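You operate a simulated robot arm through the tools that you are given. There is no shell and no other tool.

You are at the controls of a simulated robot arm. One attempt, no reset.

Task
Put two of the flasks from the pump bench top on the top of the long table. Then fetch the green hose coupler and set it in the catch tray. Then take the sample glass from the second shelf from the bottom of the wall rack and put it on top of the beige small box there. Keep to this order. Set down upright: flask, hose coupler, sample glass.

Only the result counts: the job must be done as asked and must still hold three seconds after the hand-in. Knocking over, shifting, dropping, spilling or breaking anything else fails it.

Robot
A 7-joint arm with a two-finger parallel gripper on a trunk, on a base that moves. Base frame: it is fixed to the floor where the robot stands at the start and does not move with it; the origin is under the middle of the robot, x ahead of it, y to its left, z up. Lengths are in mm, angles in rad, forces in N, time in s.
With the tool pointing down near the work surface it reaches from about 280 to 720 mm from the robot's upright axis, wherever it stands. Its first joint turns from -2.496 to 2.496 rad. Places, roughly: catch tray [-2250, -4000, 750]; flask [-250, -3500, 750]; hose coupler [-750, -2750, 750]; sample glass [-5000, -11000, 750]; small box [-5000, -11250, 750]; top of the long table [0, -5100, 700]. Payload 3 kg.
Tool frame: the origin (TCP) lies between the finger pads and is the grasp point; the fingertips stand 30 mm ahead of it; z points along the fingers, y is the line along which they close. Largest opening 94 mm; finger width 28, thickness 10; the body of the gripper, 50 by 96 mm, starts 55 mm behind the TCP.
Orientation is told as [roll, pitch, yaw] about the base's x, y, z axes, in that order, counted from this pose: with the fingers straight down and closing along the base's y, the tool's x points along the base's -x, its y along +y and its z along -z.

Tools
- The arm moves only by the tool servo_tool. Its argument "deltas" is a list of rows, each a list of 2 entries, a list of its own where there are three numbers: the shift along the base's x, y, z in mm, then the turn, a rotation vector about the base's x, y, z in rad. In form: [[[dx, dy, dz], [wx, wy, wz]], ...]. A call has 1 to 20 rows; each row is the pose to reach, as a shift and turn from the pose commanded when the call began. "jaw" is the gripper command, from -1 (shut) to 1 (fully open), values between in proportion, set as the call begins (left out, the last holds). Each row takes 0.2 s and may step no farther than 50 mm and 0.15 rad from the row before; otherwise, or with a gripper value out of range, the whole call is refused. Where a pose cannot be reached the arm comes as near as it can. A force on the tool above 40 N (or 10 N above the force at the start of the call, whichever is more), or a blocked arm, ends the call early, and 0.2 s more pass. The fingers move at their own pace (about 45 mm/s each) and stop on an object; they squeeze with about 29 N. The grip force told is the motor's: it shows also when the fingers shut on nothing. Time passes only in rows, and 0.2 s behind the last, so rows that repeat a pose let the fingers close. It gives the time, the measured TCP pose, the force on the tool (base axes), the opening and the grip force at its end, in the units of the frame above (readings bear some noise), with the torque about the TCP (base axes, N m) and any sound that the robot's microphone picked up, and new pictures: "show" is both (left out), scene, wrist or none.
- Cameras (640 x 400 px; columns grow to the right, rows downward): "scene" is now at [53, 147.3, 1728]; the picture's right is [0.09, -1.00, 0.00], its down [-0.73, -0.06, -0.68] and it looks along [0.68, 0.06, -0.73] (base axes); focal length 278 px, centre (320, 200). "wrist" rides on the gripper at [76, 14, -102] in the tool frame; the picture's right is [-0.18, 0.98, 0.00], its down [-0.75, -0.14, -0.64] and it looks along [-0.63, -0.12, 0.77] (tool axes); focal length 243 px, centre (320, 200). There is no depth. A picture from a camera that has moved, and an enlarged one, comes with that camera's place and axes in the base frame and with its lens.
- raise_lower(by): moves the trunk up (or, below 0, down) by that many mm; the arm and the scene camera ride with it, the base frame stays. It gives what a move gives, with no picture.
- drive_base(legs): drives the robot by 1 to 6 legs, each [ahead, left, turn to the left] in mm, mm and rad, along the robot's own axes; the way and the turn of a leg run together, so that a leg with both is an arc; at most 1500 mm and 3.142 rad a leg. The arm and the cameras ride along, it lands a little off, and it stops where it bumps. It gives what a move gives, and a new picture of the scene camera.
- pan_tilt(pan, tilt): turns the head with the scene camera to pan (to the left, within 2.496 rad either way) and tilt (down, from -0.506 to 1.204), counted from straight ahead of the robot. It gives what a move gives, and a new picture of the scene camera.
- enlarge(camera, box): a new picture of the part [left, top, right, bottom] of that camera's present view, enlarged. The clock stands still meanwhile.
- close_job(): hands the job in; it is judged then, once.

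Nothing tells you exact positions but the pictures and the camera data. Unless the task says otherwise, let go and move clear before handing in.

The tools are called after ">>>" as a command line: name --argument value ..., lists and objects as JSON in quotes. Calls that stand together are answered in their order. servo_tool: Moves the arm, as the interface text tells. Its arguments: {"type":"object","properties":{"deltas":{"type":"array"},"jaw":{"type":"number"},"show":{"type":"string","enum":["both","scene","wrist","none"]}},"required":["deltas"]} The other tools are called the same way: raise_lower (by) moves the trunk up or down; drive_base (legs) drives the base; pan_tilt (pan, tilt) turns the head that bears the scene camera; enlarge (camera, box) takes an enlarged picture of a part of a camera's view; close_job () hands the job in.

At the start:

```text
clock: 0.0
tcp_pos: [654.8, 3.8, 991.6]
orientation: [-0.001, 0.002, 0.0]
ft_force: [-0.4, 0.4, -0.4]
ft_torque: [0.01, -0.01, 0.02]
grip_width: 93.9
gripper_force: 0.0
trunk travel left (down, up): [-175.0, 215.0]
robot x, y, heading: [-0.7, 2.3, -0.002]
head pan, tilt (commanded): [0.087, 0.822]
```

scene: 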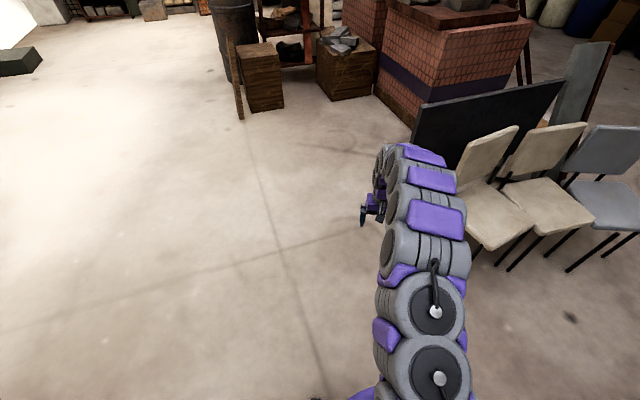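
wrist: 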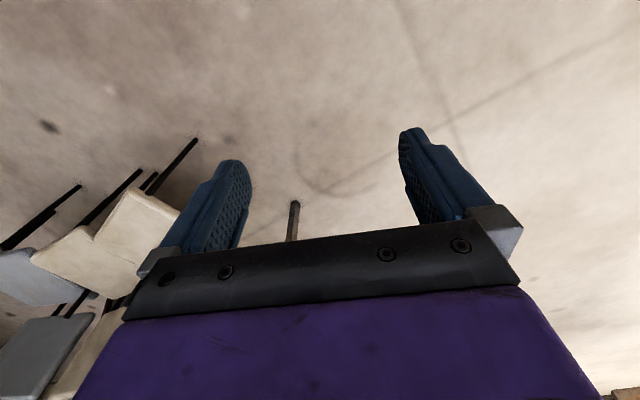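

I see the arm extended ahead over an open floor, with chairs and brick stoves to the front right; the work areas lie to my right (negative y). I'll look around with the head first.

>>> pan_tilt --pan -1.5 --tilt 0.3

>>> pan_tilt --pan -2.2 --tilt 0.3

>>> pan_tilt --pan -0.8 --tilt 0.3

```text
clock: 1.7
tcp_pos: [654.0, 3.6, 994.7]
orientation: [0.0, -0.003, -0.001]
ft_force: [1.1, 0.7, 0.2]
ft_torque: [0.01, 0.01, 0.02]
grip_width: 94.2
gripper_force: 0.1
trunk travel left (down, up): [-175.0, 215.0]
robot x, y, heading: [-1.2, -3.2, -0.002]
head pan, tilt (commanded): [-1.499, 0.3]
camera scene: at [-19.5, 47.2, 1774.4], right [-1.0, -0.07, 0.0], down [-0.02, 0.29, -0.96], along [0.07, -0.95, -0.3], focal length 278 px, centre (320, 200)
```

scene: 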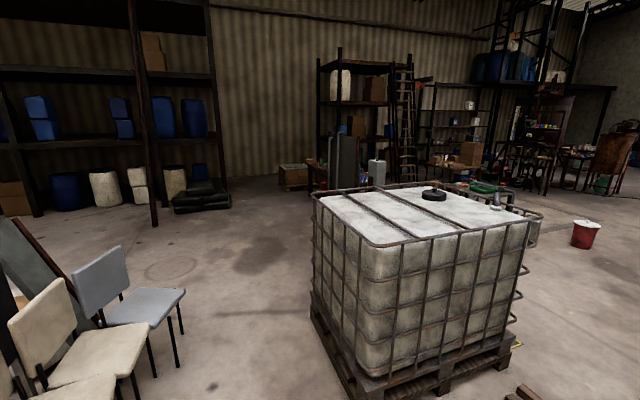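

```text
clock: 2.7
tcp_pos: [653.2, 3.8, 994.1]
orientation: [0.002, -0.002, 0.0]
ft_force: [-0.6, 0.2, 0.5]
ft_torque: [0.0, 0.0, -0.01]
grip_width: 94.0
gripper_force: 0.1
trunk travel left (down, up): [-175.0, 215.0]
robot x, y, heading: [0.1, 1.6, -0.005]
head pan, tilt (commanded): [-2.201, 0.3]
camera scene: at [-81.3, 64.8, 1774.6], right [-0.81, 0.59, 0.0], down [0.17, 0.24, -0.96], along [-0.56, -0.77, -0.29], focal length 278 px, centre (320, 200)
```

scene: 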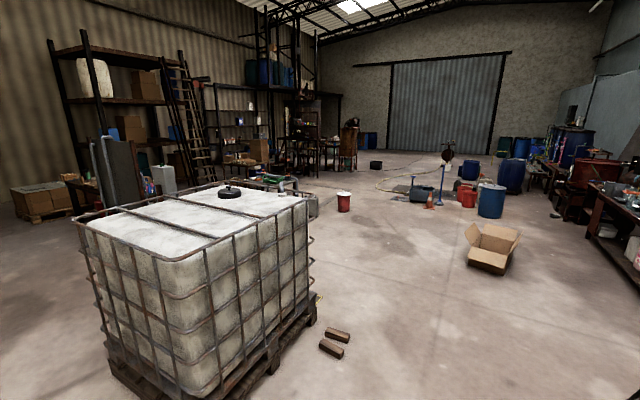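

```text
clock: 4.3
tcp_pos: [654.6, 4.3, 995.8]
orientation: [0.001, -0.002, 0.0]
ft_force: [-0.3, -0.1, -0.3]
ft_torque: [-0.02, -0.01, -0.02]
grip_width: 94.1
gripper_force: 0.1
trunk travel left (down, up): [-175.0, 215.0]
robot x, y, heading: [0.7, -0.3, 0.001]
head pan, tilt (commanded): [-0.799, 0.3]
camera scene: at [38.8, 73.4, 1774.3], right [-0.72, -0.7, 0.0], down [-0.21, 0.21, -0.95], along [0.66, -0.69, -0.3], focal length 278 px, centre (320, 200)
```

scene: 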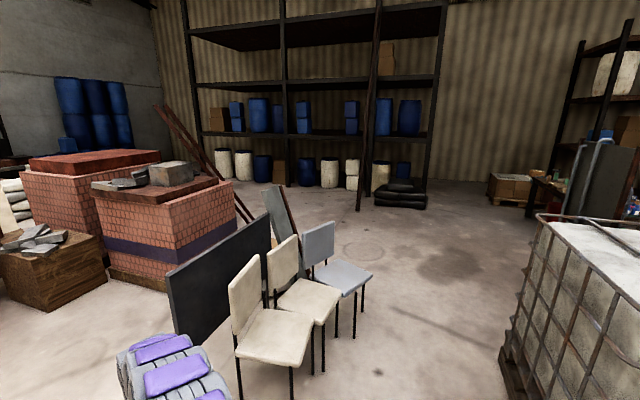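

I can see an IBC tank at roughly x −1300..200, y −1300..−2500 between me and the benches, chairs to the front, and a green/tray structure near (−2230, −3950). I'll pull the arm in, turn to face −y, and pass between the chairs and the tank to get an overview.

>>> servo_tool --deltas '[[[-45, 0, 0], [0, 0, 0]], [[-90, 0, 0], [0, 0, 0]], [[-135, 0, 0], [0, 0, 0]], [[-180, 0, 0], [0, 0, 0]], [[-225, 0, 0], [0, 0, 0]], [[-260, 0, 0], [0, 0, 0]]]' --show "none"

>>> drive_base --legs '[[0, 0, -1.571]]'

>>> pan_tilt --pan 0.0 --tilt 0.7

```text
clock: 5.7
tcp_pos: [393.4, 3.9, 994.4]
orientation: [-0.002, -0.001, -0.001]
ft_force: [0.5, 0.1, 0.8]
ft_torque: [-0.03, 0.01, 0.0]
grip_width: 94.0
gripper_force: 0.0
trunk travel left (down, up): [-175.0, 215.0]
robot x, y, heading: [-0.7, 2.1, 0.003]
head pan, tilt (commanded): [-0.799, 0.3]
```

```text
clock: 9.8
tcp_pos: [11.1, -393.2, 994.5]
orientation: [-0.001, -0.002, -1.546]
ft_force: [1.2, -0.5, 0.1]
ft_torque: [-0.02, -0.04, 0.02]
grip_width: 93.8
gripper_force: 0.0
trunk travel left (down, up): [-175.0, 215.0]
robot x, y, heading: [-3.1, 0.3, -1.546]
head pan, tilt (commanded): [-0.799, 0.3]
camera scene: at [73.3, -37.6, 1774.3], right [-0.71, 0.7, 0.0], down [0.21, 0.21, -0.95], along [-0.67, -0.68, -0.3], focal length 278 px, centre (320, 200)
```

scene: 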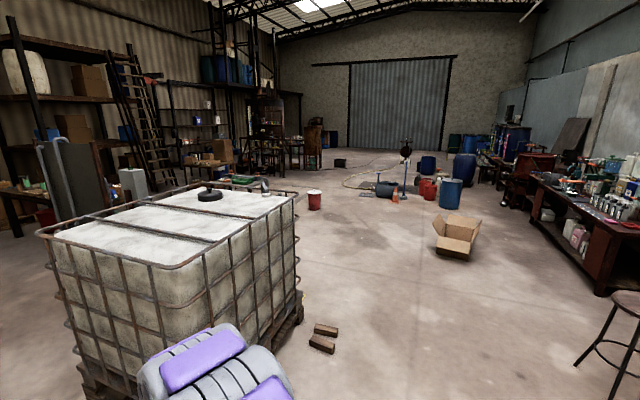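

```text
clock: 11.0
tcp_pos: [12.8, -392.2, 994.3]
orientation: [0.001, 0.0, -1.548]
ft_force: [0.8, 0.0, 0.0]
ft_torque: [-0.02, 0.0, 0.04]
grip_width: 93.8
gripper_force: 0.0
trunk travel left (down, up): [-175.0, 215.0]
robot x, y, heading: [-1.2, -5.0, -1.547]
head pan, tilt (commanded): [0.0, 0.7]
camera scene: at [140.6, -55.8, 1738.2], right [-1.0, -0.02, 0.0], down [-0.02, 0.65, -0.76], along [0.02, -0.76, -0.65], focal length 278 px, centre (320, 200)
```

scene: 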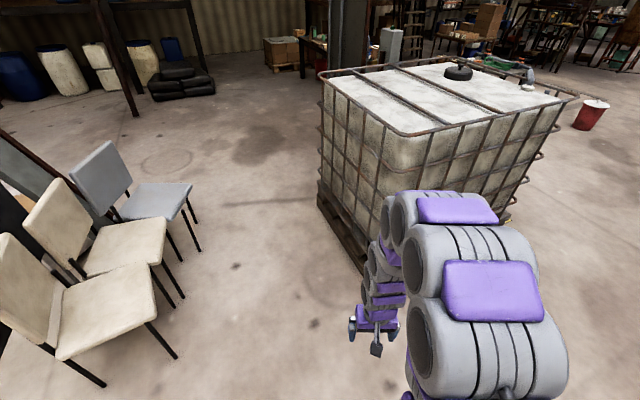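

The gap between the chairs (x ≳ 980) and the tank (x ≲ 200) is wide enough; I'll go through along x ≈ 590 and look at the benches from there.

>>> drive_base --legs '[[100, 585, -0.024], [1400, 0, 0]]'

>>> pan_tilt --pan -0.3 --tilt 0.4

```text
clock: 16.4
tcp_pos: [578.2, -683.1, 995.5]
orientation: [-0.04, -0.004, -1.535]
ft_force: [-0.8, 0.2, 0.3]
ft_torque: [0.03, -0.09, 0.0]
grip_width: 94.0
gripper_force: 0.1
trunk travel left (down, up): [-175.0, 215.0]
robot x, y, heading: [523.4, -289.5, -1.543]
head pan, tilt (commanded): [0.0, 0.7]
stopped in leg 2: the robot was blocked; the commanded pose is now the measured one
camera scene: at [652.7, -347.0, 1740.4], right [-1.0, -0.03, -0.01], down [-0.02, 0.65, -0.76], along [0.03, -0.76, -0.65], focal length 278 px, centre (320, 200)
```

scene: 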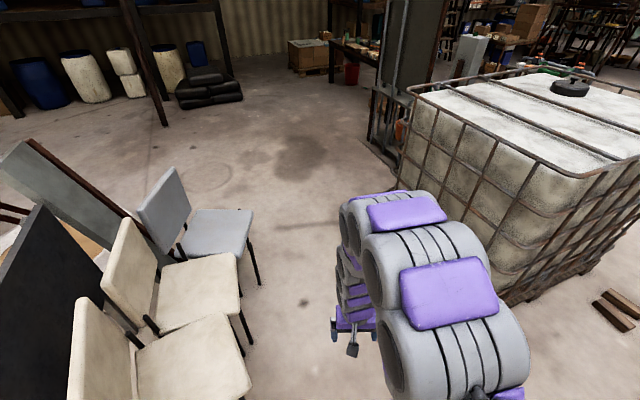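

```text
clock: 17.2
tcp_pos: [576.1, -683.8, 995.3]
orientation: [-0.035, -0.006, -1.537]
ft_force: [0.8, 0.4, -0.8]
ft_torque: [-0.02, -0.01, 0.02]
grip_width: 93.9
gripper_force: 0.2
trunk travel left (down, up): [-175.0, 215.0]
robot x, y, heading: [526.5, -294.2, -1.54]
head pan, tilt (commanded): [-0.3, 0.4]
camera scene: at [617.5, -351.6, 1767.5], right [-0.96, 0.27, -0.01], down [0.11, 0.38, -0.92], along [-0.24, -0.89, -0.39], focal length 278 px, centre (320, 200)
```

scene: 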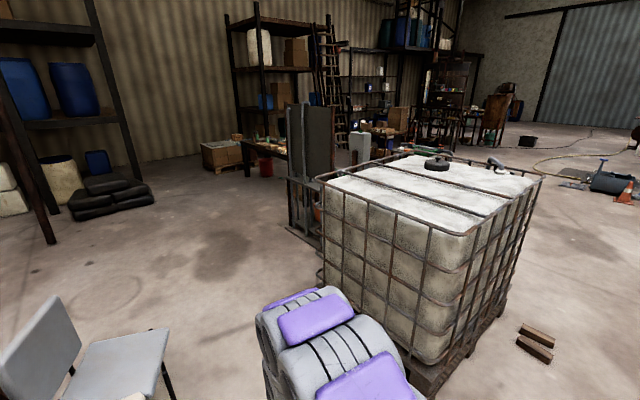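

The base stopped unexpectedly at y ≈ −290, so something low is near the base. I'll look down around it before moving.

>>> pan_tilt --pan 0.5 --tilt 1.1

>>> pan_tilt --pan -0.5 --tilt 1.1

>>> pan_tilt --pan 1.3 --tilt 1.1

>>> pan_tilt --pan -1.5 --tilt 1.1

```text
clock: 18.4
tcp_pos: [575.4, -684.6, 996.0]
orientation: [-0.039, -0.005, -1.54]
ft_force: [-1.8, 0.0, 0.7]
ft_torque: [0.0, -0.02, 0.02]
grip_width: 93.8
gripper_force: 0.0
trunk travel left (down, up): [-175.0, 215.0]
robot x, y, heading: [528.8, -291.5, -1.545]
head pan, tilt (commanded): [0.499, 1.1]
camera scene: at [674.4, -317.1, 1711.5], right [-0.86, -0.5, -0.01], down [-0.44, 0.77, -0.46], along [0.24, -0.39, -0.89], focal length 278 px, centre (320, 200)
```

scene: 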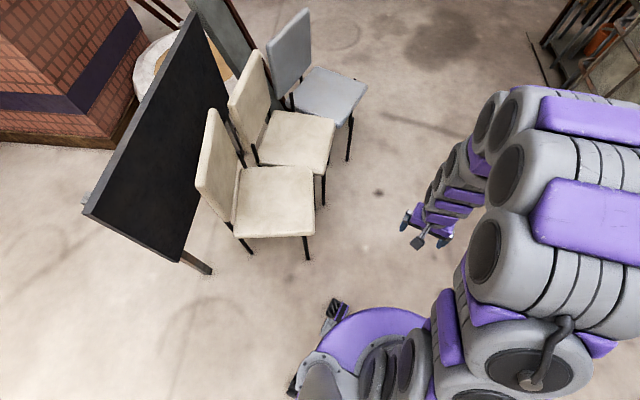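

```text
clock: 19.6
tcp_pos: [575.5, -684.1, 995.6]
orientation: [-0.036, -0.005, -1.537]
ft_force: [-0.2, 0.8, 0.9]
ft_torque: [0.04, -0.02, -0.02]
grip_width: 93.9
gripper_force: 0.0
trunk travel left (down, up): [-175.0, 215.0]
robot x, y, heading: [523.2, -293.5, -1.54]
head pan, tilt (commanded): [-0.499, 1.1]
camera scene: at [614.0, -318.9, 1710.8], right [-0.89, 0.45, -0.01], down [0.41, 0.8, -0.45], along [-0.2, -0.4, -0.89], focal length 278 px, centre (320, 200)
```

scene: 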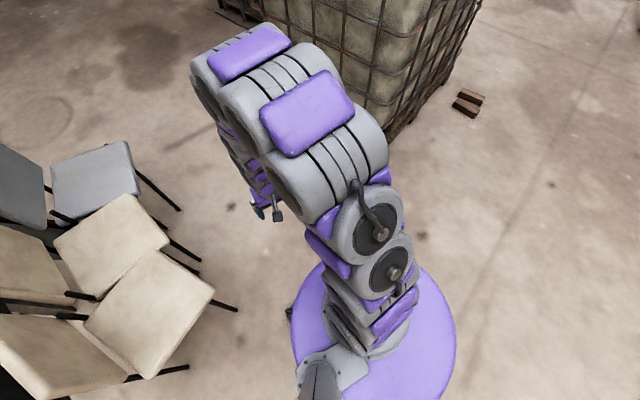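

```text
clock: 21.4
tcp_pos: [575.7, -684.8, 995.9]
orientation: [-0.037, -0.007, -1.537]
ft_force: [0.3, 0.2, -0.2]
ft_torque: [0.0, -0.05, 0.01]
grip_width: 94.1
gripper_force: 0.0
trunk travel left (down, up): [-175.0, 215.0]
robot x, y, heading: [525.8, -294.1, -1.535]
head pan, tilt (commanded): [1.3, 1.1]
camera scene: at [703.9, -277.6, 1711.8], right [-0.24, -0.97, 0.0], down [-0.86, 0.21, -0.46], along [0.45, -0.11, -0.89], focal length 278 px, centre (320, 200)
```

scene: 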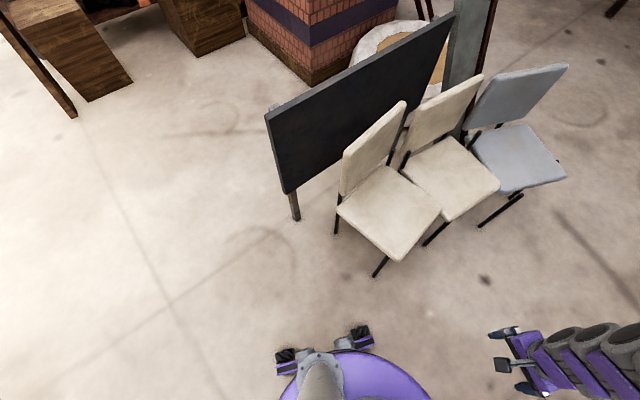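

```text
clock: 23.9
tcp_pos: [575.2, -683.9, 996.7]
orientation: [-0.036, -0.005, -1.539]
ft_force: [-0.1, 0.3, 0.2]
ft_torque: [-0.03, 0.01, 0.0]
grip_width: 93.9
gripper_force: 0.1
trunk travel left (down, up): [-175.0, 215.0]
robot x, y, heading: [524.6, -292.2, -1.54]
head pan, tilt (commanded): [-1.499, 1.1]
camera scene: at [579.7, -268.9, 1710.5], right [-0.1, 0.99, 0.0], down [0.89, 0.09, -0.44], along [-0.44, -0.04, -0.9], focal length 278 px, centre (320, 200)
```

scene: 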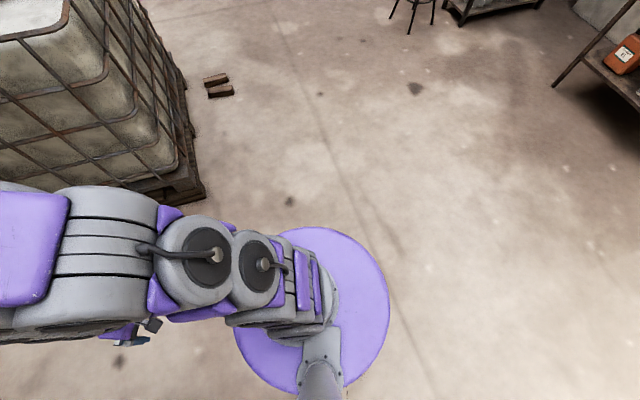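

The base is round with small feet, and I see nothing visibly touching it, though it is leaning a hair to the right (left side up). I'll back off gently to the right and check the lean.

>>> drive_base --legs '[[0, -80, 0]]'

>>> pan_tilt --pan 0.0 --tilt 1.2

```text
clock: 25.0
tcp_pos: [535.8, -686.3, 992.3]
orientation: [-0.07, -0.005, -1.532]
ft_force: [0.4, 0.1, 0.3]
ft_torque: [-0.02, 0.01, 0.02]
grip_width: 93.8
gripper_force: 0.0
trunk travel left (down, up): [-175.0, 215.0]
robot x, y, heading: [457.1, -295.7, -1.536]
head pan, tilt (commanded): [-1.499, 1.1]
camera scene: at [563.2, -270.9, 1706.3], right [-0.1, 0.99, 0.0], down [0.88, 0.09, -0.47], along [-0.47, -0.04, -0.88], focal length 278 px, centre (320, 200)
```

scene: 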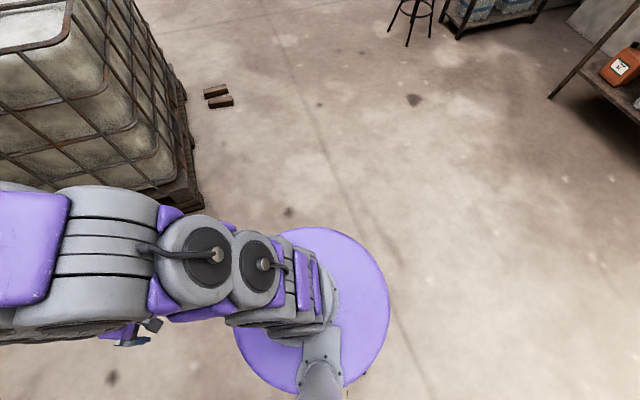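

```text
clock: 26.6
tcp_pos: [534.6, -685.0, 992.5]
orientation: [-0.061, -0.007, -1.528]
ft_force: [-0.3, -0.3, -0.3]
ft_torque: [-0.01, 0.02, 0.0]
grip_width: 93.7
gripper_force: 0.1
trunk travel left (down, up): [-175.0, 215.0]
robot x, y, heading: [456.4, -294.1, -1.54]
head pan, tilt (commanded): [0.0, 1.201]
camera scene: at [609.5, -321.3, 1701.2], right [-1.0, -0.03, 0.01], down [-0.03, 0.93, -0.36], along [0.0, -0.36, -0.93], focal length 278 px, centre (320, 200)
```

scene: 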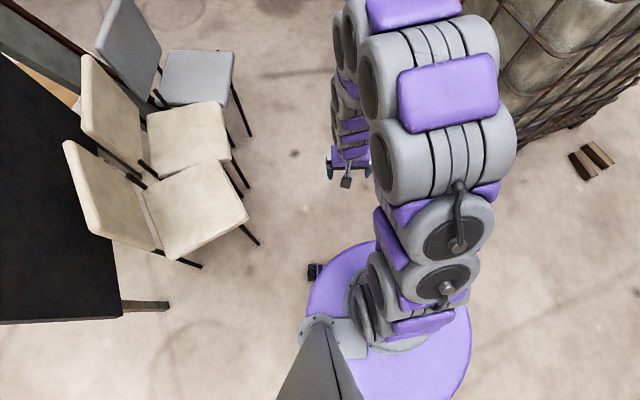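

The robot leans slightly depending on the last motion; no obstacle is visible around the base. I'll try a short move ahead and watch whether it runs freely.

>>> drive_base --legs '[[120, 0, 0]]'

```text
clock: 27.8
tcp_pos: [488.8, -804.2, 997.1]
orientation: [-0.026, -0.011, -1.539]
ft_force: [0.1, 0.9, 0.1]
ft_torque: [-0.02, -0.04, -0.01]
grip_width: 93.9
gripper_force: 0.0
trunk travel left (down, up): [-175.0, 215.0]
robot x, y, heading: [450.2, -417.5, -1.552]
head pan, tilt (commanded): [0.0, 1.201]
camera scene: at [551.6, -440.0, 1703.9], right [-1.0, -0.03, -0.02], down [-0.02, 0.93, -0.36], along [0.03, -0.36, -0.93], focal length 278 px, centre (320, 200)
```

scene: 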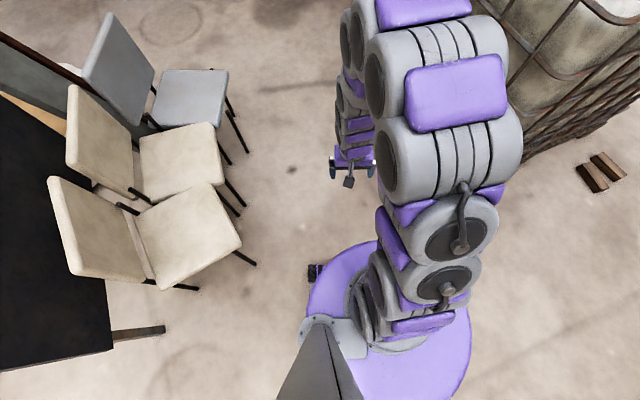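

>>> pan_tilt --pan 0.0 --tilt 0.9

>>> drive_base --legs '[[120, 0, 0]]'

>>> pan_tilt --pan 0.0 --tilt 0.7

```text
clock: 28.6
tcp_pos: [501.3, -805.6, 996.1]
orientation: [-0.041, -0.008, -1.54]
ft_force: [-0.7, 0.1, -0.1]
ft_torque: [-0.03, 0.0, 0.01]
grip_width: 94.2
gripper_force: 0.0
trunk travel left (down, up): [-175.0, 215.0]
robot x, y, heading: [444.3, -420.0, -1.543]
head pan, tilt (commanded): [0.0, 0.901]
camera scene: at [577.1, -462.8, 1722.7], right [-1.0, -0.03, -0.01], down [-0.02, 0.78, -0.62], along [0.02, -0.62, -0.79], focal length 278 px, centre (320, 200)
```

scene: 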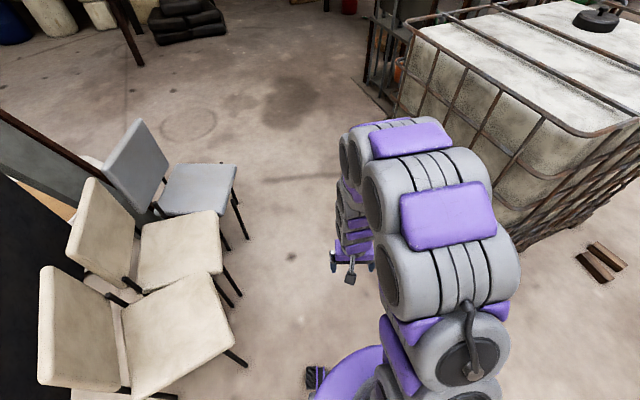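

```text
clock: 29.8
tcp_pos: [520.8, -925.1, 994.6]
orientation: [-0.055, -0.007, -1.538]
ft_force: [0.2, -0.2, -0.6]
ft_torque: [0.0, 0.03, 0.0]
grip_width: 94.1
gripper_force: 0.1
trunk travel left (down, up): [-175.0, 215.0]
robot x, y, heading: [456.0, -538.0, -1.545]
head pan, tilt (commanded): [0.0, 0.901]
camera scene: at [603.8, -584.6, 1721.1], right [-1.0, -0.03, 0.01], down [-0.02, 0.79, -0.62], along [0.01, -0.62, -0.79], focal length 278 px, centre (320, 200)
```

scene: 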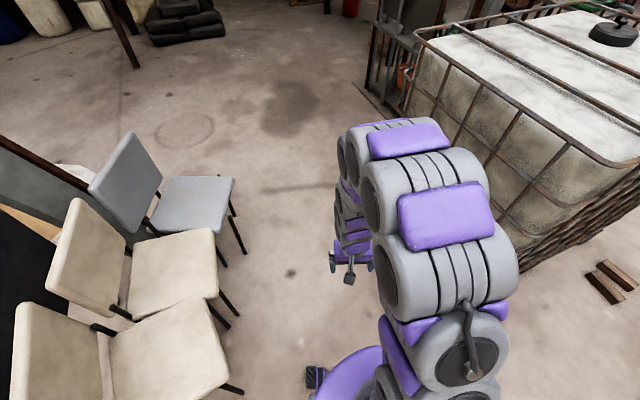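

```text
clock: 30.6
tcp_pos: [517.4, -924.0, 996.0]
orientation: [-0.05, -0.01, -1.537]
ft_force: [-0.1, 0.5, -0.5]
ft_torque: [-0.02, -0.01, -0.01]
grip_width: 93.9
gripper_force: 0.1
trunk travel left (down, up): [-175.0, 215.0]
robot x, y, heading: [454.2, -538.9, -1.544]
head pan, tilt (commanded): [0.0, 0.7]
camera scene: at [597.8, -592.3, 1737.9], right [-1.0, -0.03, 0.0], down [-0.02, 0.65, -0.76], along [0.02, -0.76, -0.65], focal length 278 px, centre (320, 200)
```

scene: 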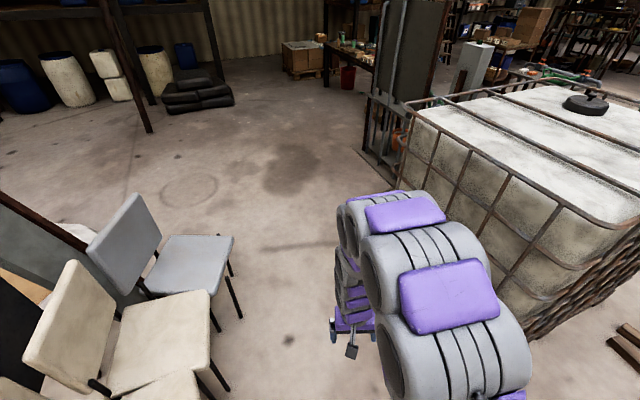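

The body seems to sway a little after sideways moves and has now settled; nothing was hit. I'll avoid sideways moves, turn slightly left and drive straight ahead through the gap toward (650, −1900).

>>> drive_base --legs '[[0, 0, 0.127], [700, 0, 0], [650, 0, 0]]'

>>> pan_tilt --pan -0.45 --tilt 0.5

```text
clock: 38.2
tcp_pos: [798.5, -2237.3, 993.4]
orientation: [-0.067, -0.009, -1.402]
ft_force: [0.0, 0.0, -0.5]
ft_torque: [-0.04, 0.01, 0.0]
grip_width: 93.9
gripper_force: 0.0
trunk travel left (down, up): [-175.0, 215.0]
robot x, y, heading: [672.1, -1863.8, -1.409]
head pan, tilt (commanded): [0.0, 0.7]
camera scene: at [844.6, -1896.3, 1735.5], right [-0.99, -0.16, 0.02], down [-0.12, 0.64, -0.76], along [0.11, -0.76, -0.65], focal length 278 px, centre (320, 200)
```

scene: 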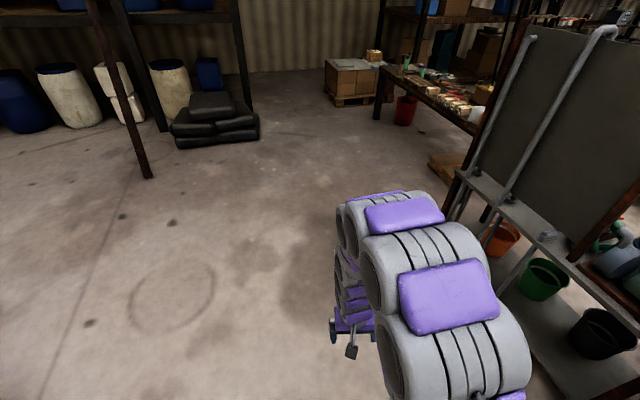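

```text
clock: 39.1
tcp_pos: [793.5, -2236.9, 996.0]
orientation: [-0.057, -0.011, -1.399]
ft_force: [0.2, -0.3, 0.6]
ft_torque: [0.02, 0.03, 0.02]
grip_width: 94.1
gripper_force: 0.0
trunk travel left (down, up): [-175.0, 215.0]
robot x, y, heading: [670.5, -1867.4, -1.41]
head pan, tilt (commanded): [-0.45, 0.499]
camera scene: at [797.9, -1900.4, 1754.6], right [-0.96, 0.29, 0.01], down [0.13, 0.46, -0.88], along [-0.26, -0.84, -0.48], focal length 278 px, centre (320, 200)
```

scene: 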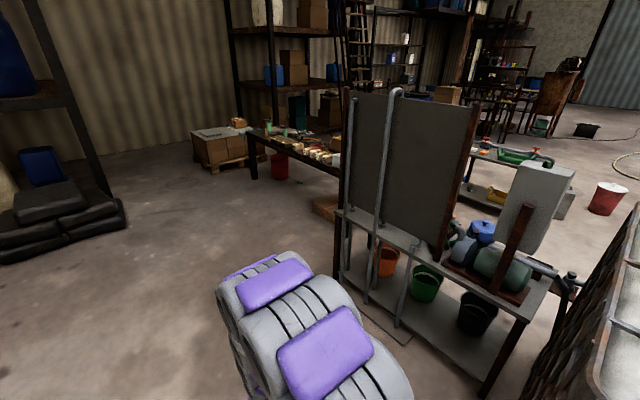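

Now the pump bench is clear: its back panel is on my side, the bench running from about (−276, −2403) to (175, −3481), the flasks behind the panel near its far (south) end; the long table runs on beyond it from about (−200, −4200) to (600, −5900). I'll drive ahead past the bench's end and look back at it.

>>> drive_base --legs '[[700, 0, 0], [700, 0, 0]]'

>>> pan_tilt --pan -1.0 --tilt 0.5

```text
clock: 46.4
tcp_pos: [1005.4, -3630.8, 996.1]
orientation: [-0.052, -0.007, -1.405]
ft_force: [0.1, -1.0, -0.2]
ft_torque: [0.02, 0.03, -0.01]
grip_width: 93.9
gripper_force: 0.1
trunk travel left (down, up): [-175.0, 215.0]
robot x, y, heading: [890.3, -3256.7, -1.417]
head pan, tilt (commanded): [-0.45, 0.499]
camera scene: at [1001.1, -3295.9, 1755.6], right [-0.96, 0.29, 0.0], down [0.14, 0.46, -0.88], along [-0.25, -0.84, -0.48], focal length 278 px, centre (320, 200)
```

scene: 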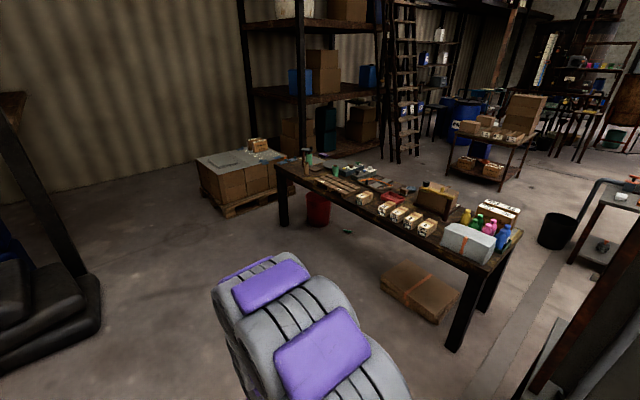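

```text
clock: 47.4
tcp_pos: [1002.9, -3630.6, 995.7]
orientation: [-0.05, -0.013, -1.403]
ft_force: [-0.6, 0.0, 0.4]
ft_torque: [-0.01, 0.02, -0.03]
grip_width: 93.9
gripper_force: 0.2
trunk travel left (down, up): [-175.0, 215.0]
robot x, y, heading: [894.2, -3259.3, -1.409]
head pan, tilt (commanded): [-1.0, 0.499]
camera scene: at [955.7, -3269.4, 1755.9], right [-0.67, 0.75, 0.0], down [0.36, 0.32, -0.88], along [-0.66, -0.58, -0.48], focal length 278 px, centre (320, 200)
```

scene: 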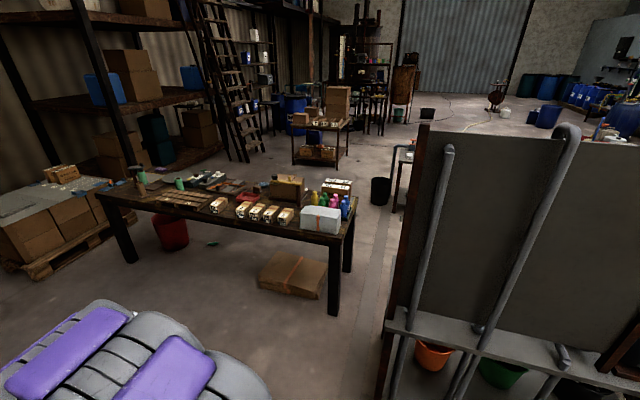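

The long table's near corner is about (−233, −4100), running to (660, −6110), about 630 wide; the bench's end corner is about (210, −3541). Let me enlarge the table top to find free spots.

>>> enlarge --camera "scene" --box '[80, 150, 400, 350]'

>>> enlarge --camera "scene" --box '[370, 60, 640, 230]'

```text
2.00 times, centred on (240, 250) of scene
camera zoom: at [955.7, -3269.4, 1755.9], right [-0.67, 0.75, 0.0], down [0.36, 0.32, -0.88], along [-0.66, -0.58, -0.48], focal length 555 px, centre (480, 100)
```

zoom: 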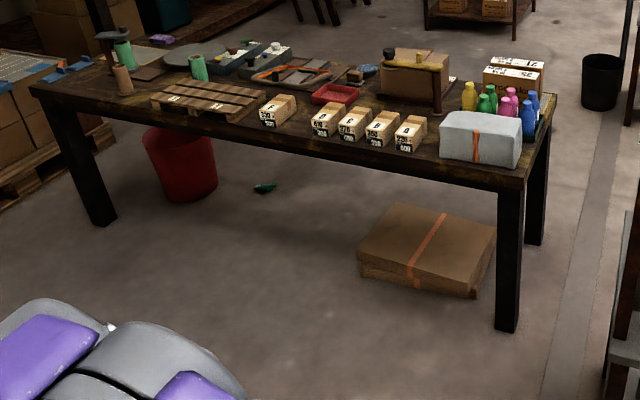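

```text
2.35 times, centred on (505, 145) of scene
camera zoom: at [955.7, -3269.4, 1755.9], right [-0.67, 0.75, 0.0], down [0.36, 0.32, -0.88], along [-0.66, -0.58, -0.48], focal length 653 px, centre (-115, 329)
```

zoom: 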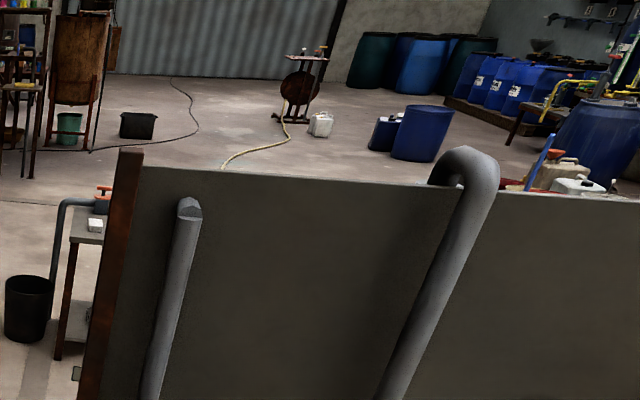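

The table is crowded but has free spots near the middle/left front. Next I'll go to the south-east of the bench's end to see the flasks behind the panel.

>>> drive_base --legs '[[0, 0, -0.68], [700, 0, 0]]'

>>> pan_tilt --pan -0.8 --tilt 0.6

```text
clock: 53.0
tcp_pos: [396.5, -4225.0, 995.7]
orientation: [-0.051, -0.011, -2.079]
ft_force: [-0.5, 0.3, -0.9]
ft_torque: [0.01, 0.0, 0.04]
grip_width: 94.0
gripper_force: 0.0
trunk travel left (down, up): [-175.0, 215.0]
robot x, y, heading: [543.1, -3863.8, -2.09]
head pan, tilt (commanded): [-1.0, 0.499]
camera scene: at [585.3, -3914.9, 1755.9], right [-0.05, 1.0, 0.0], down [0.48, 0.03, -0.88], along [-0.88, -0.04, -0.48], focal length 278 px, centre (320, 200)
```

scene: 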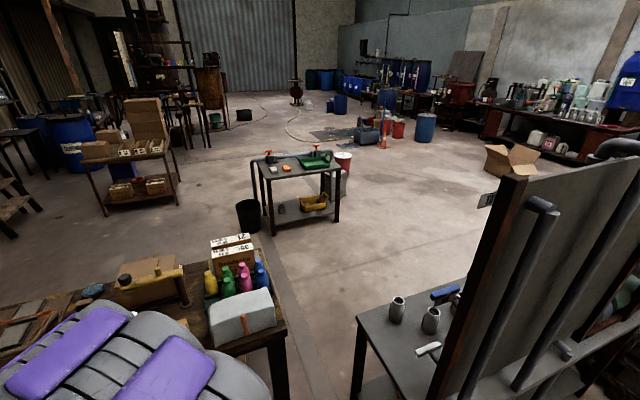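

```text
clock: 53.8
tcp_pos: [395.4, -4224.1, 997.0]
orientation: [-0.05, -0.013, -2.078]
ft_force: [-0.2, -0.8, 0.9]
ft_torque: [-0.01, 0.01, -0.01]
grip_width: 93.9
gripper_force: 0.0
trunk travel left (down, up): [-175.0, 215.0]
robot x, y, heading: [541.9, -3861.5, -2.09]
head pan, tilt (commanded): [-0.799, 0.6]
camera scene: at [590.6, -3931.5, 1746.8], right [-0.25, 0.97, 0.0], down [0.55, 0.14, -0.82], along [-0.8, -0.2, -0.57], focal length 278 px, centre (320, 200)
```

scene: 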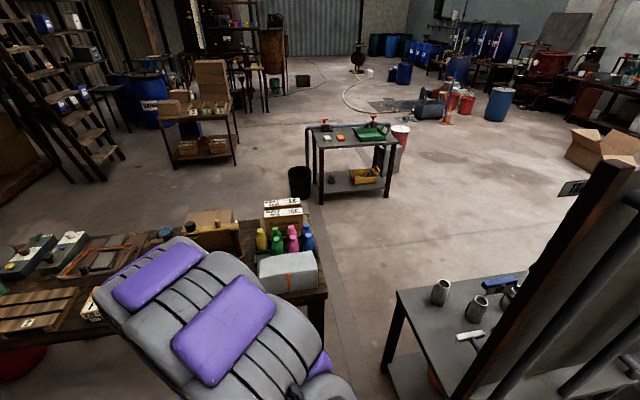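

I see metallic flasks on the bench top behind the panel, near its south end, and the cart with the green catch tray to the west. Let me zoom in.

>>> enlarge --camera "scene" --box '[390, 240, 590, 390]'

>>> enlarge --camera "scene" --box '[280, 100, 420, 210]'

>>> enlarge --camera "scene" --box '[0, 190, 340, 390]'

```text
2.67 times, centred on (490, 315) of scene
camera zoom: at [590.6, -3931.5, 1746.8], right [-0.25, 0.97, 0.0], down [0.55, 0.14, -0.82], along [-0.8, -0.2, -0.57], focal length 740 px, centre (-133, -107)
```

zoom: 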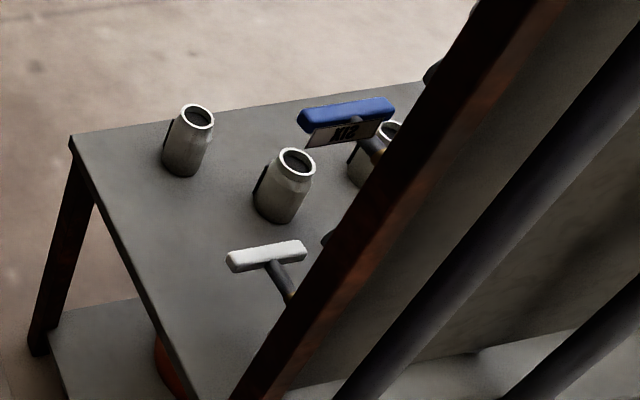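

```text
3.64 times, centred on (350, 155) of scene
camera zoom: at [590.6, -3931.5, 1746.8], right [-0.25, 0.97, 0.0], down [0.55, 0.14, -0.82], along [-0.8, -0.2, -0.57], focal length 1009 px, centre (211, 364)
```

zoom: 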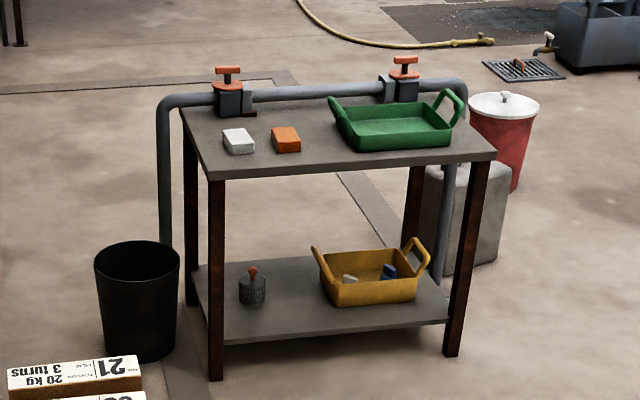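

```text
1.88 times, centred on (170, 290) of scene
camera zoom: at [590.6, -3931.5, 1746.8], right [-0.25, 0.97, 0.0], down [0.55, 0.14, -0.82], along [-0.8, -0.2, -0.57], focal length 522 px, centre (602, 31)
```

zoom: 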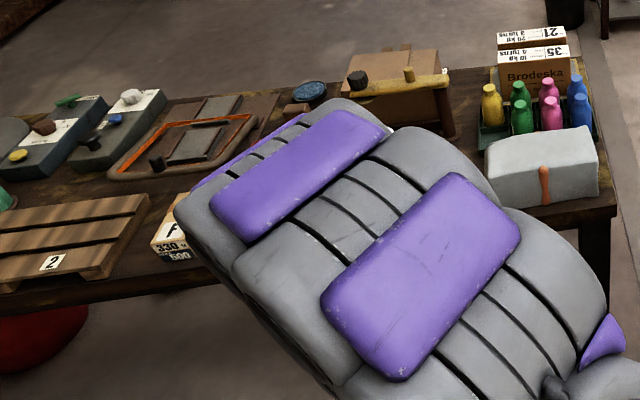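

Flask 1 sits near (−203, −3629), flask 2 near (−161, −3507), a third by the blue valve. I'll drive into the free corner between the bench's south end and the table's near edge, about (140, −4040), to be within reach.

>>> drive_base --legs '[[0, 0, -0.624], [430, 0, 0]]'

>>> pan_tilt --pan -1.3 --tilt 0.9

```text
clock: 58.1
tcp_pos: [-177.6, -4257.2, 997.0]
orientation: [-0.048, -0.011, -2.695]
ft_force: [-0.8, -0.2, -0.9]
ft_torque: [0.03, -0.05, -0.03]
grip_width: 93.7
gripper_force: 0.0
trunk travel left (down, up): [-175.0, 215.0]
robot x, y, heading: [149.9, -4044.4, -2.705]
head pan, tilt (commanded): [-0.799, 0.6]
camera scene: at [148.8, -4131.7, 1746.8], right [0.35, 0.94, 0.0], down [0.53, -0.2, -0.82], along [-0.77, 0.29, -0.57], focal length 278 px, centre (320, 200)
```

scene: 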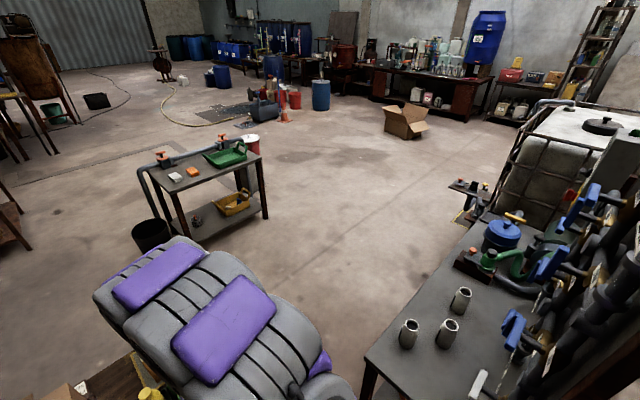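

```text
clock: 59.0
tcp_pos: [-177.4, -4256.9, 998.3]
orientation: [-0.051, -0.014, -2.694]
ft_force: [-0.6, 0.1, 0.7]
ft_torque: [-0.01, 0.01, -0.01]
grip_width: 94.2
gripper_force: 0.0
trunk travel left (down, up): [-175.0, 215.0]
robot x, y, heading: [152.9, -4044.7, -2.698]
head pan, tilt (commanded): [-1.3, 0.901]
camera scene: at [183.2, -4105.1, 1722.1], right [0.76, 0.65, 0.0], down [0.51, -0.59, -0.62], along [-0.4, 0.47, -0.78], focal length 278 px, centre (320, 200)
```

scene: 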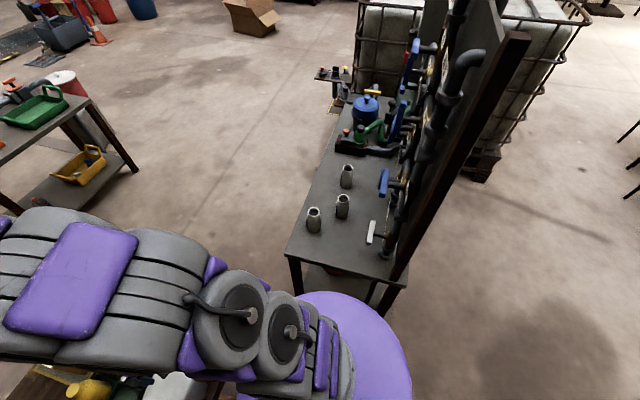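

Now the three flasks stand in clear view on the bench's west half. I'll zoom in for precise location.

>>> enlarge --camera "scene" --box '[270, 140, 430, 300]'

>>> enlarge --camera "scene" --box '[300, 30, 460, 190]'

```text
2.50 times, centred on (350, 220) of scene
camera zoom: at [183.2, -4105.1, 1722.1], right [0.76, 0.65, 0.0], down [0.51, -0.59, -0.62], along [-0.4, 0.47, -0.78], focal length 694 px, centre (245, 150)
```

zoom: 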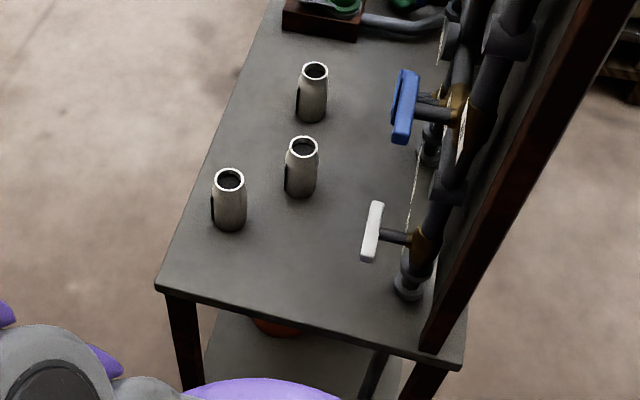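

```text
2.50 times, centred on (380, 110) of scene
camera zoom: at [183.2, -4105.1, 1722.1], right [0.76, 0.65, 0.0], down [0.51, -0.59, -0.62], along [-0.4, 0.47, -0.78], focal length 694 px, centre (170, 425)
```

zoom: 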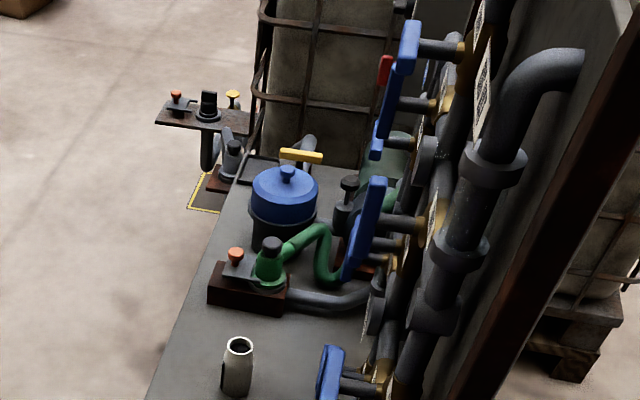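

Triangulating the two views puts flask 1 at about (−283, −3602) and flask 2 at about (−227, −3463), bench top near z ≈ 670, flasks ~65 wide and ~120 tall. I'll slide 85 mm toward the bench and straighten the tool.

>>> drive_base --legs '[[0, -85, 0]]'

>>> servo_tool --deltas '[[[0, 0, 15], [0, 0, 0]], [[0, 0, 20], [0, 0, 0]]]' --show "wrist"

```text
clock: 60.1
tcp_pos: [-196.4, -4219.7, 994.6]
orientation: [-0.083, -0.012, -2.687]
ft_force: [0.1, 0.0, -0.1]
ft_torque: [0.02, 0.03, 0.02]
grip_width: 94.0
gripper_force: 0.1
trunk travel left (down, up): [-175.0, 215.0]
robot x, y, heading: [118.1, -3978.4, -2.703]
head pan, tilt (commanded): [-1.3, 0.901]
camera scene: at [170.7, -4082.8, 1719.3], right [0.76, 0.65, 0.01], down [0.5, -0.58, -0.64], along [-0.41, 0.49, -0.77], focal length 278 px, centre (320, 200)
```

scene: 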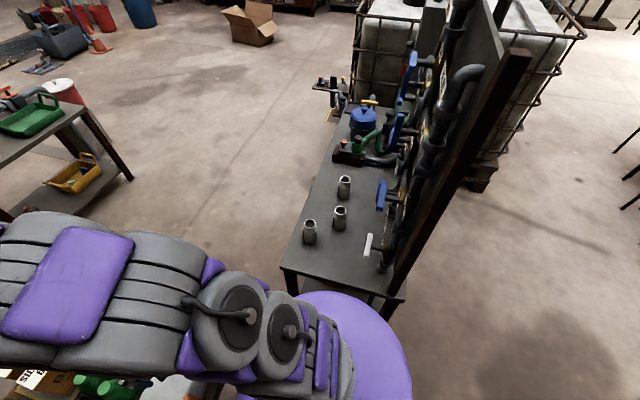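

```text
clock: 60.7
tcp_pos: [-206.3, -4192.5, 1017.2]
orientation: [-0.051, -0.014, -2.689]
ft_force: [0.4, -0.3, -0.2]
ft_torque: [0.03, 0.02, -0.01]
grip_width: 93.7
gripper_force: 0.1
trunk travel left (down, up): [-175.0, 215.0]
robot x, y, heading: [115.8, -3980.6, -2.705]
head pan, tilt (commanded): [-1.3, 0.901]
camera wrist: at [-128.2, -4175.7, 1118.2], right [0.26, -0.96, -0.05], down [-0.72, -0.23, 0.66], along [-0.64, -0.14, -0.75], focal length 243 px, centre (320, 200)
```

wrist: 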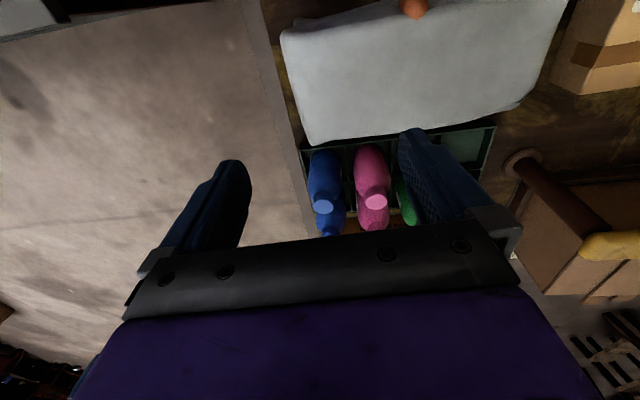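

The tool is tilted ~0.05 rad and hangs over the table's bottles at z ≈ 1017. I'll straighten it, then swing the arm round high over to flask 1.

>>> servo_tool --deltas '[[[0, 0, 0], [-0.02, -0.017, 0]], [[0, 0, 0], [-0.039, -0.034, 0]], [[0, 0, 0], [-0.039, -0.034, 0]]]' --show "none"

>>> servo_tool --deltas '[[[-26, 23, 0], [0, 0, -0.0756]], [[-50, 49, 0], [0, 0, -0.151]], [[-72, 77, 0], [0, 0, -0.227]], [[-91, 108, 0], [0, 0, -0.302]], [[-109, 141, 0], [0, 0, -0.378]], [[-124, 177, 0], [0, 0, -0.454]], [[-135, 214, 0], [0, 0, -0.529]], [[-144, 253, 0], [0, 0, -0.605]], [[-149, 294, 0], [0, 0, -0.68]], [[-150, 335, 0], [0, 0, -0.756]], [[-148, 378, 0], [0, 0, -0.832]], [[-142, 420, 0], [0, 0, -0.907]], [[-132, 463, 0], [0, 0, -0.983]], [[-117, 506, 0], [0, 0, -1.058]], [[-99, 548, 0], [0, 0, -1.134]], [[-78, 589, 0], [0, 0, -1.21]]]'

```text
clock: 61.5
tcp_pos: [-209.0, -4187.0, 1017.9]
orientation: [0.0, 0.0, -2.69]
ft_force: [0.6, -0.2, 0.7]
ft_torque: [0.02, -0.03, 0.0]
grip_width: 93.9
gripper_force: 0.2
trunk travel left (down, up): [-175.0, 215.0]
robot x, y, heading: [118.7, -3977.8, -2.708]
head pan, tilt (commanded): [-1.3, 0.901]
```

```text
clock: 64.9
tcp_pos: [-280.4, -3611.1, 1020.2]
orientation: [-0.006, -0.005, 2.385]
ft_force: [1.9, 0.3, 0.7]
ft_torque: [-0.06, 0.01, -0.01]
grip_width: 94.1
gripper_force: 0.0
trunk travel left (down, up): [-175.0, 215.0]
robot x, y, heading: [120.7, -3980.7, -2.707]
head pan, tilt (commanded): [-1.3, 0.901]
camera scene: at [152.7, -4033.2, 1722.4], right [0.76, 0.65, 0.0], down [0.51, -0.6, -0.62], along [-0.4, 0.47, -0.79], focal length 278 px, centre (320, 200)
camera wrist: at [-234.6, -3673.7, 1123.3], right [-0.81, -0.59, -0.01], down [-0.45, 0.61, 0.65], along [-0.38, 0.53, -0.76], focal length 243 px, centre (320, 200)
```

scene: 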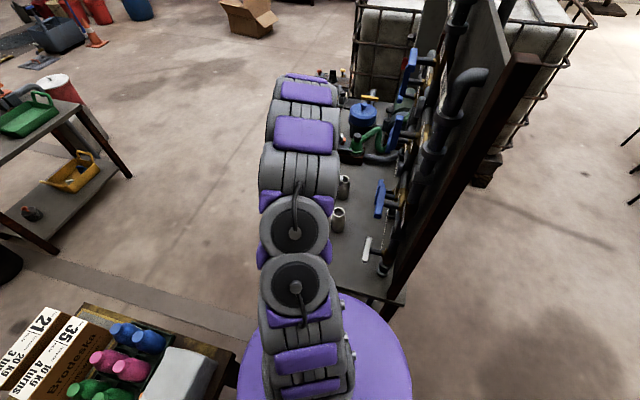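
wrist: 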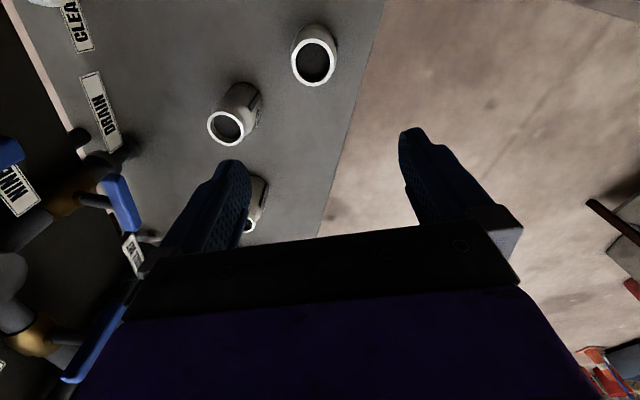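

Both flasks show clearly in the wrist view: flask 1's rim is near (−266, −3614), rim height about 800. I'll centre on it and come down to just above the rim for a check.

>>> servo_tool --deltas '[[[14, -3, -40], [0, 0, 0]], [[14, -3, -85], [0, 0, 0]], [[14, -3, -125], [0, 0, 0]], [[14, -3, -150], [0, 0, 0]], [[14, -3, -150], [0, 0, 0]]]' --show "wrist"

```text
clock: 66.1
tcp_pos: [-272.7, -3605.2, 867.7]
orientation: [-0.005, 0.001, 2.386]
ft_force: [-0.4, 0.0, 0.3]
ft_torque: [0.04, -0.01, -0.02]
grip_width: 93.9
gripper_force: 0.0
trunk travel left (down, up): [-175.0, 215.0]
robot x, y, heading: [118.3, -3975.8, -2.703]
head pan, tilt (commanded): [-1.3, 0.901]
camera wrist: at [-226.4, -3668.7, 969.4], right [-0.81, -0.59, 0.0], down [-0.45, 0.62, 0.64], along [-0.38, 0.52, -0.77], focal length 243 px, centre (320, 200)
```

wrist: 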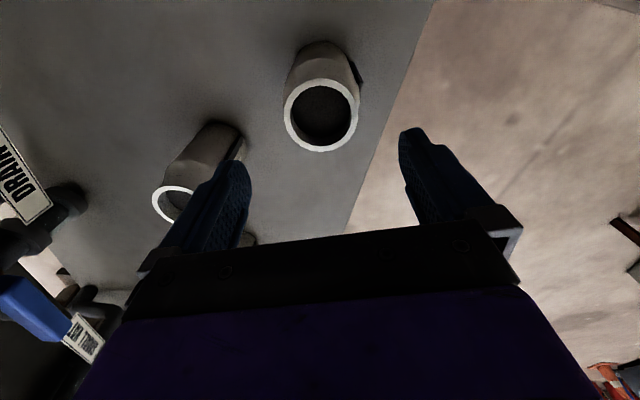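

The rim now shows centred laterally but about 15 mm nearer the robot than the TCP; rim height ≈ 808. I'll correct and descend to grasp height ≈ 765.

>>> servo_tool --deltas '[[[11, -12, 0], [0, 0, 0]], [[11, -12, -35], [0, 0, 0]], [[11, -12, -70], [0, 0, 0]], [[11, -12, -102], [0, 0, 0]], [[11, -12, -102], [0, 0, 0]]]' --show "wrist"

```text
clock: 67.3
tcp_pos: [-259.3, -3619.8, 764.3]
orientation: [-0.005, 0.0, 2.386]
ft_force: [-0.1, 0.9, 0.3]
ft_torque: [-0.02, 0.0, -0.01]
grip_width: 94.0
gripper_force: 0.1
trunk travel left (down, up): [-175.0, 215.0]
robot x, y, heading: [116.9, -3978.4, -2.702]
head pan, tilt (commanded): [-1.3, 0.901]
camera wrist: at [-213.0, -3682.9, 867.5], right [-0.81, -0.59, 0.0], down [-0.45, 0.62, 0.64], along [-0.38, 0.52, -0.77], focal length 243 px, centre (320, 200)
```

wrist: 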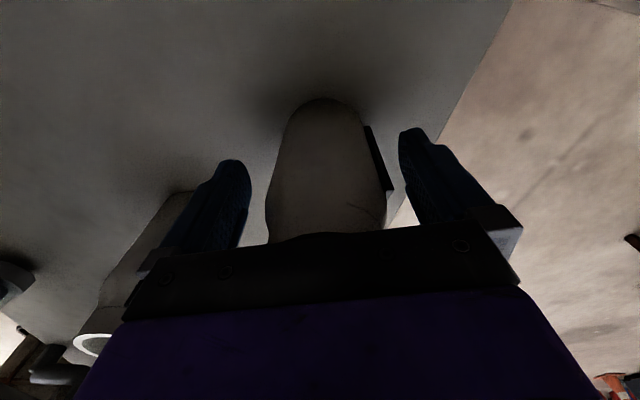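

The flask stands between the fingers. Closing the gripper now.

>>> servo_tool --deltas '[[[0, 0, 0], [0, 0, 0]], [[0, 0, 0], [0, 0, 0]], [[0, 0, 0], [0, 0, 0]], [[0, 0, 0], [0, 0, 0]], [[0, 0, 0], [0, 0, 0]], [[0, 0, 0], [0, 0, 0]]]' --jaw -1 --show "wrist"

```text
clock: 68.7
tcp_pos: [-259.7, -3618.1, 763.9]
orientation: [-0.005, 0.001, 2.386]
ft_force: [0.8, 0.0, 0.2]
ft_torque: [0.0, -0.01, -0.01]
grip_width: 56.3
gripper_force: 28.9
trunk travel left (down, up): [-175.0, 215.0]
robot x, y, heading: [119.4, -3977.6, -2.706]
head pan, tilt (commanded): [-1.3, 0.901]
camera wrist: at [-214.4, -3681.1, 866.8], right [-0.81, -0.59, 0.0], down [-0.45, 0.62, 0.64], along [-0.38, 0.52, -0.77], focal length 243 px, centre (320, 200)
```

wrist: 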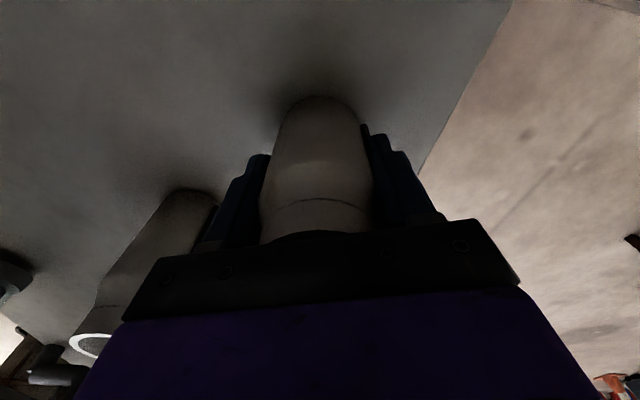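

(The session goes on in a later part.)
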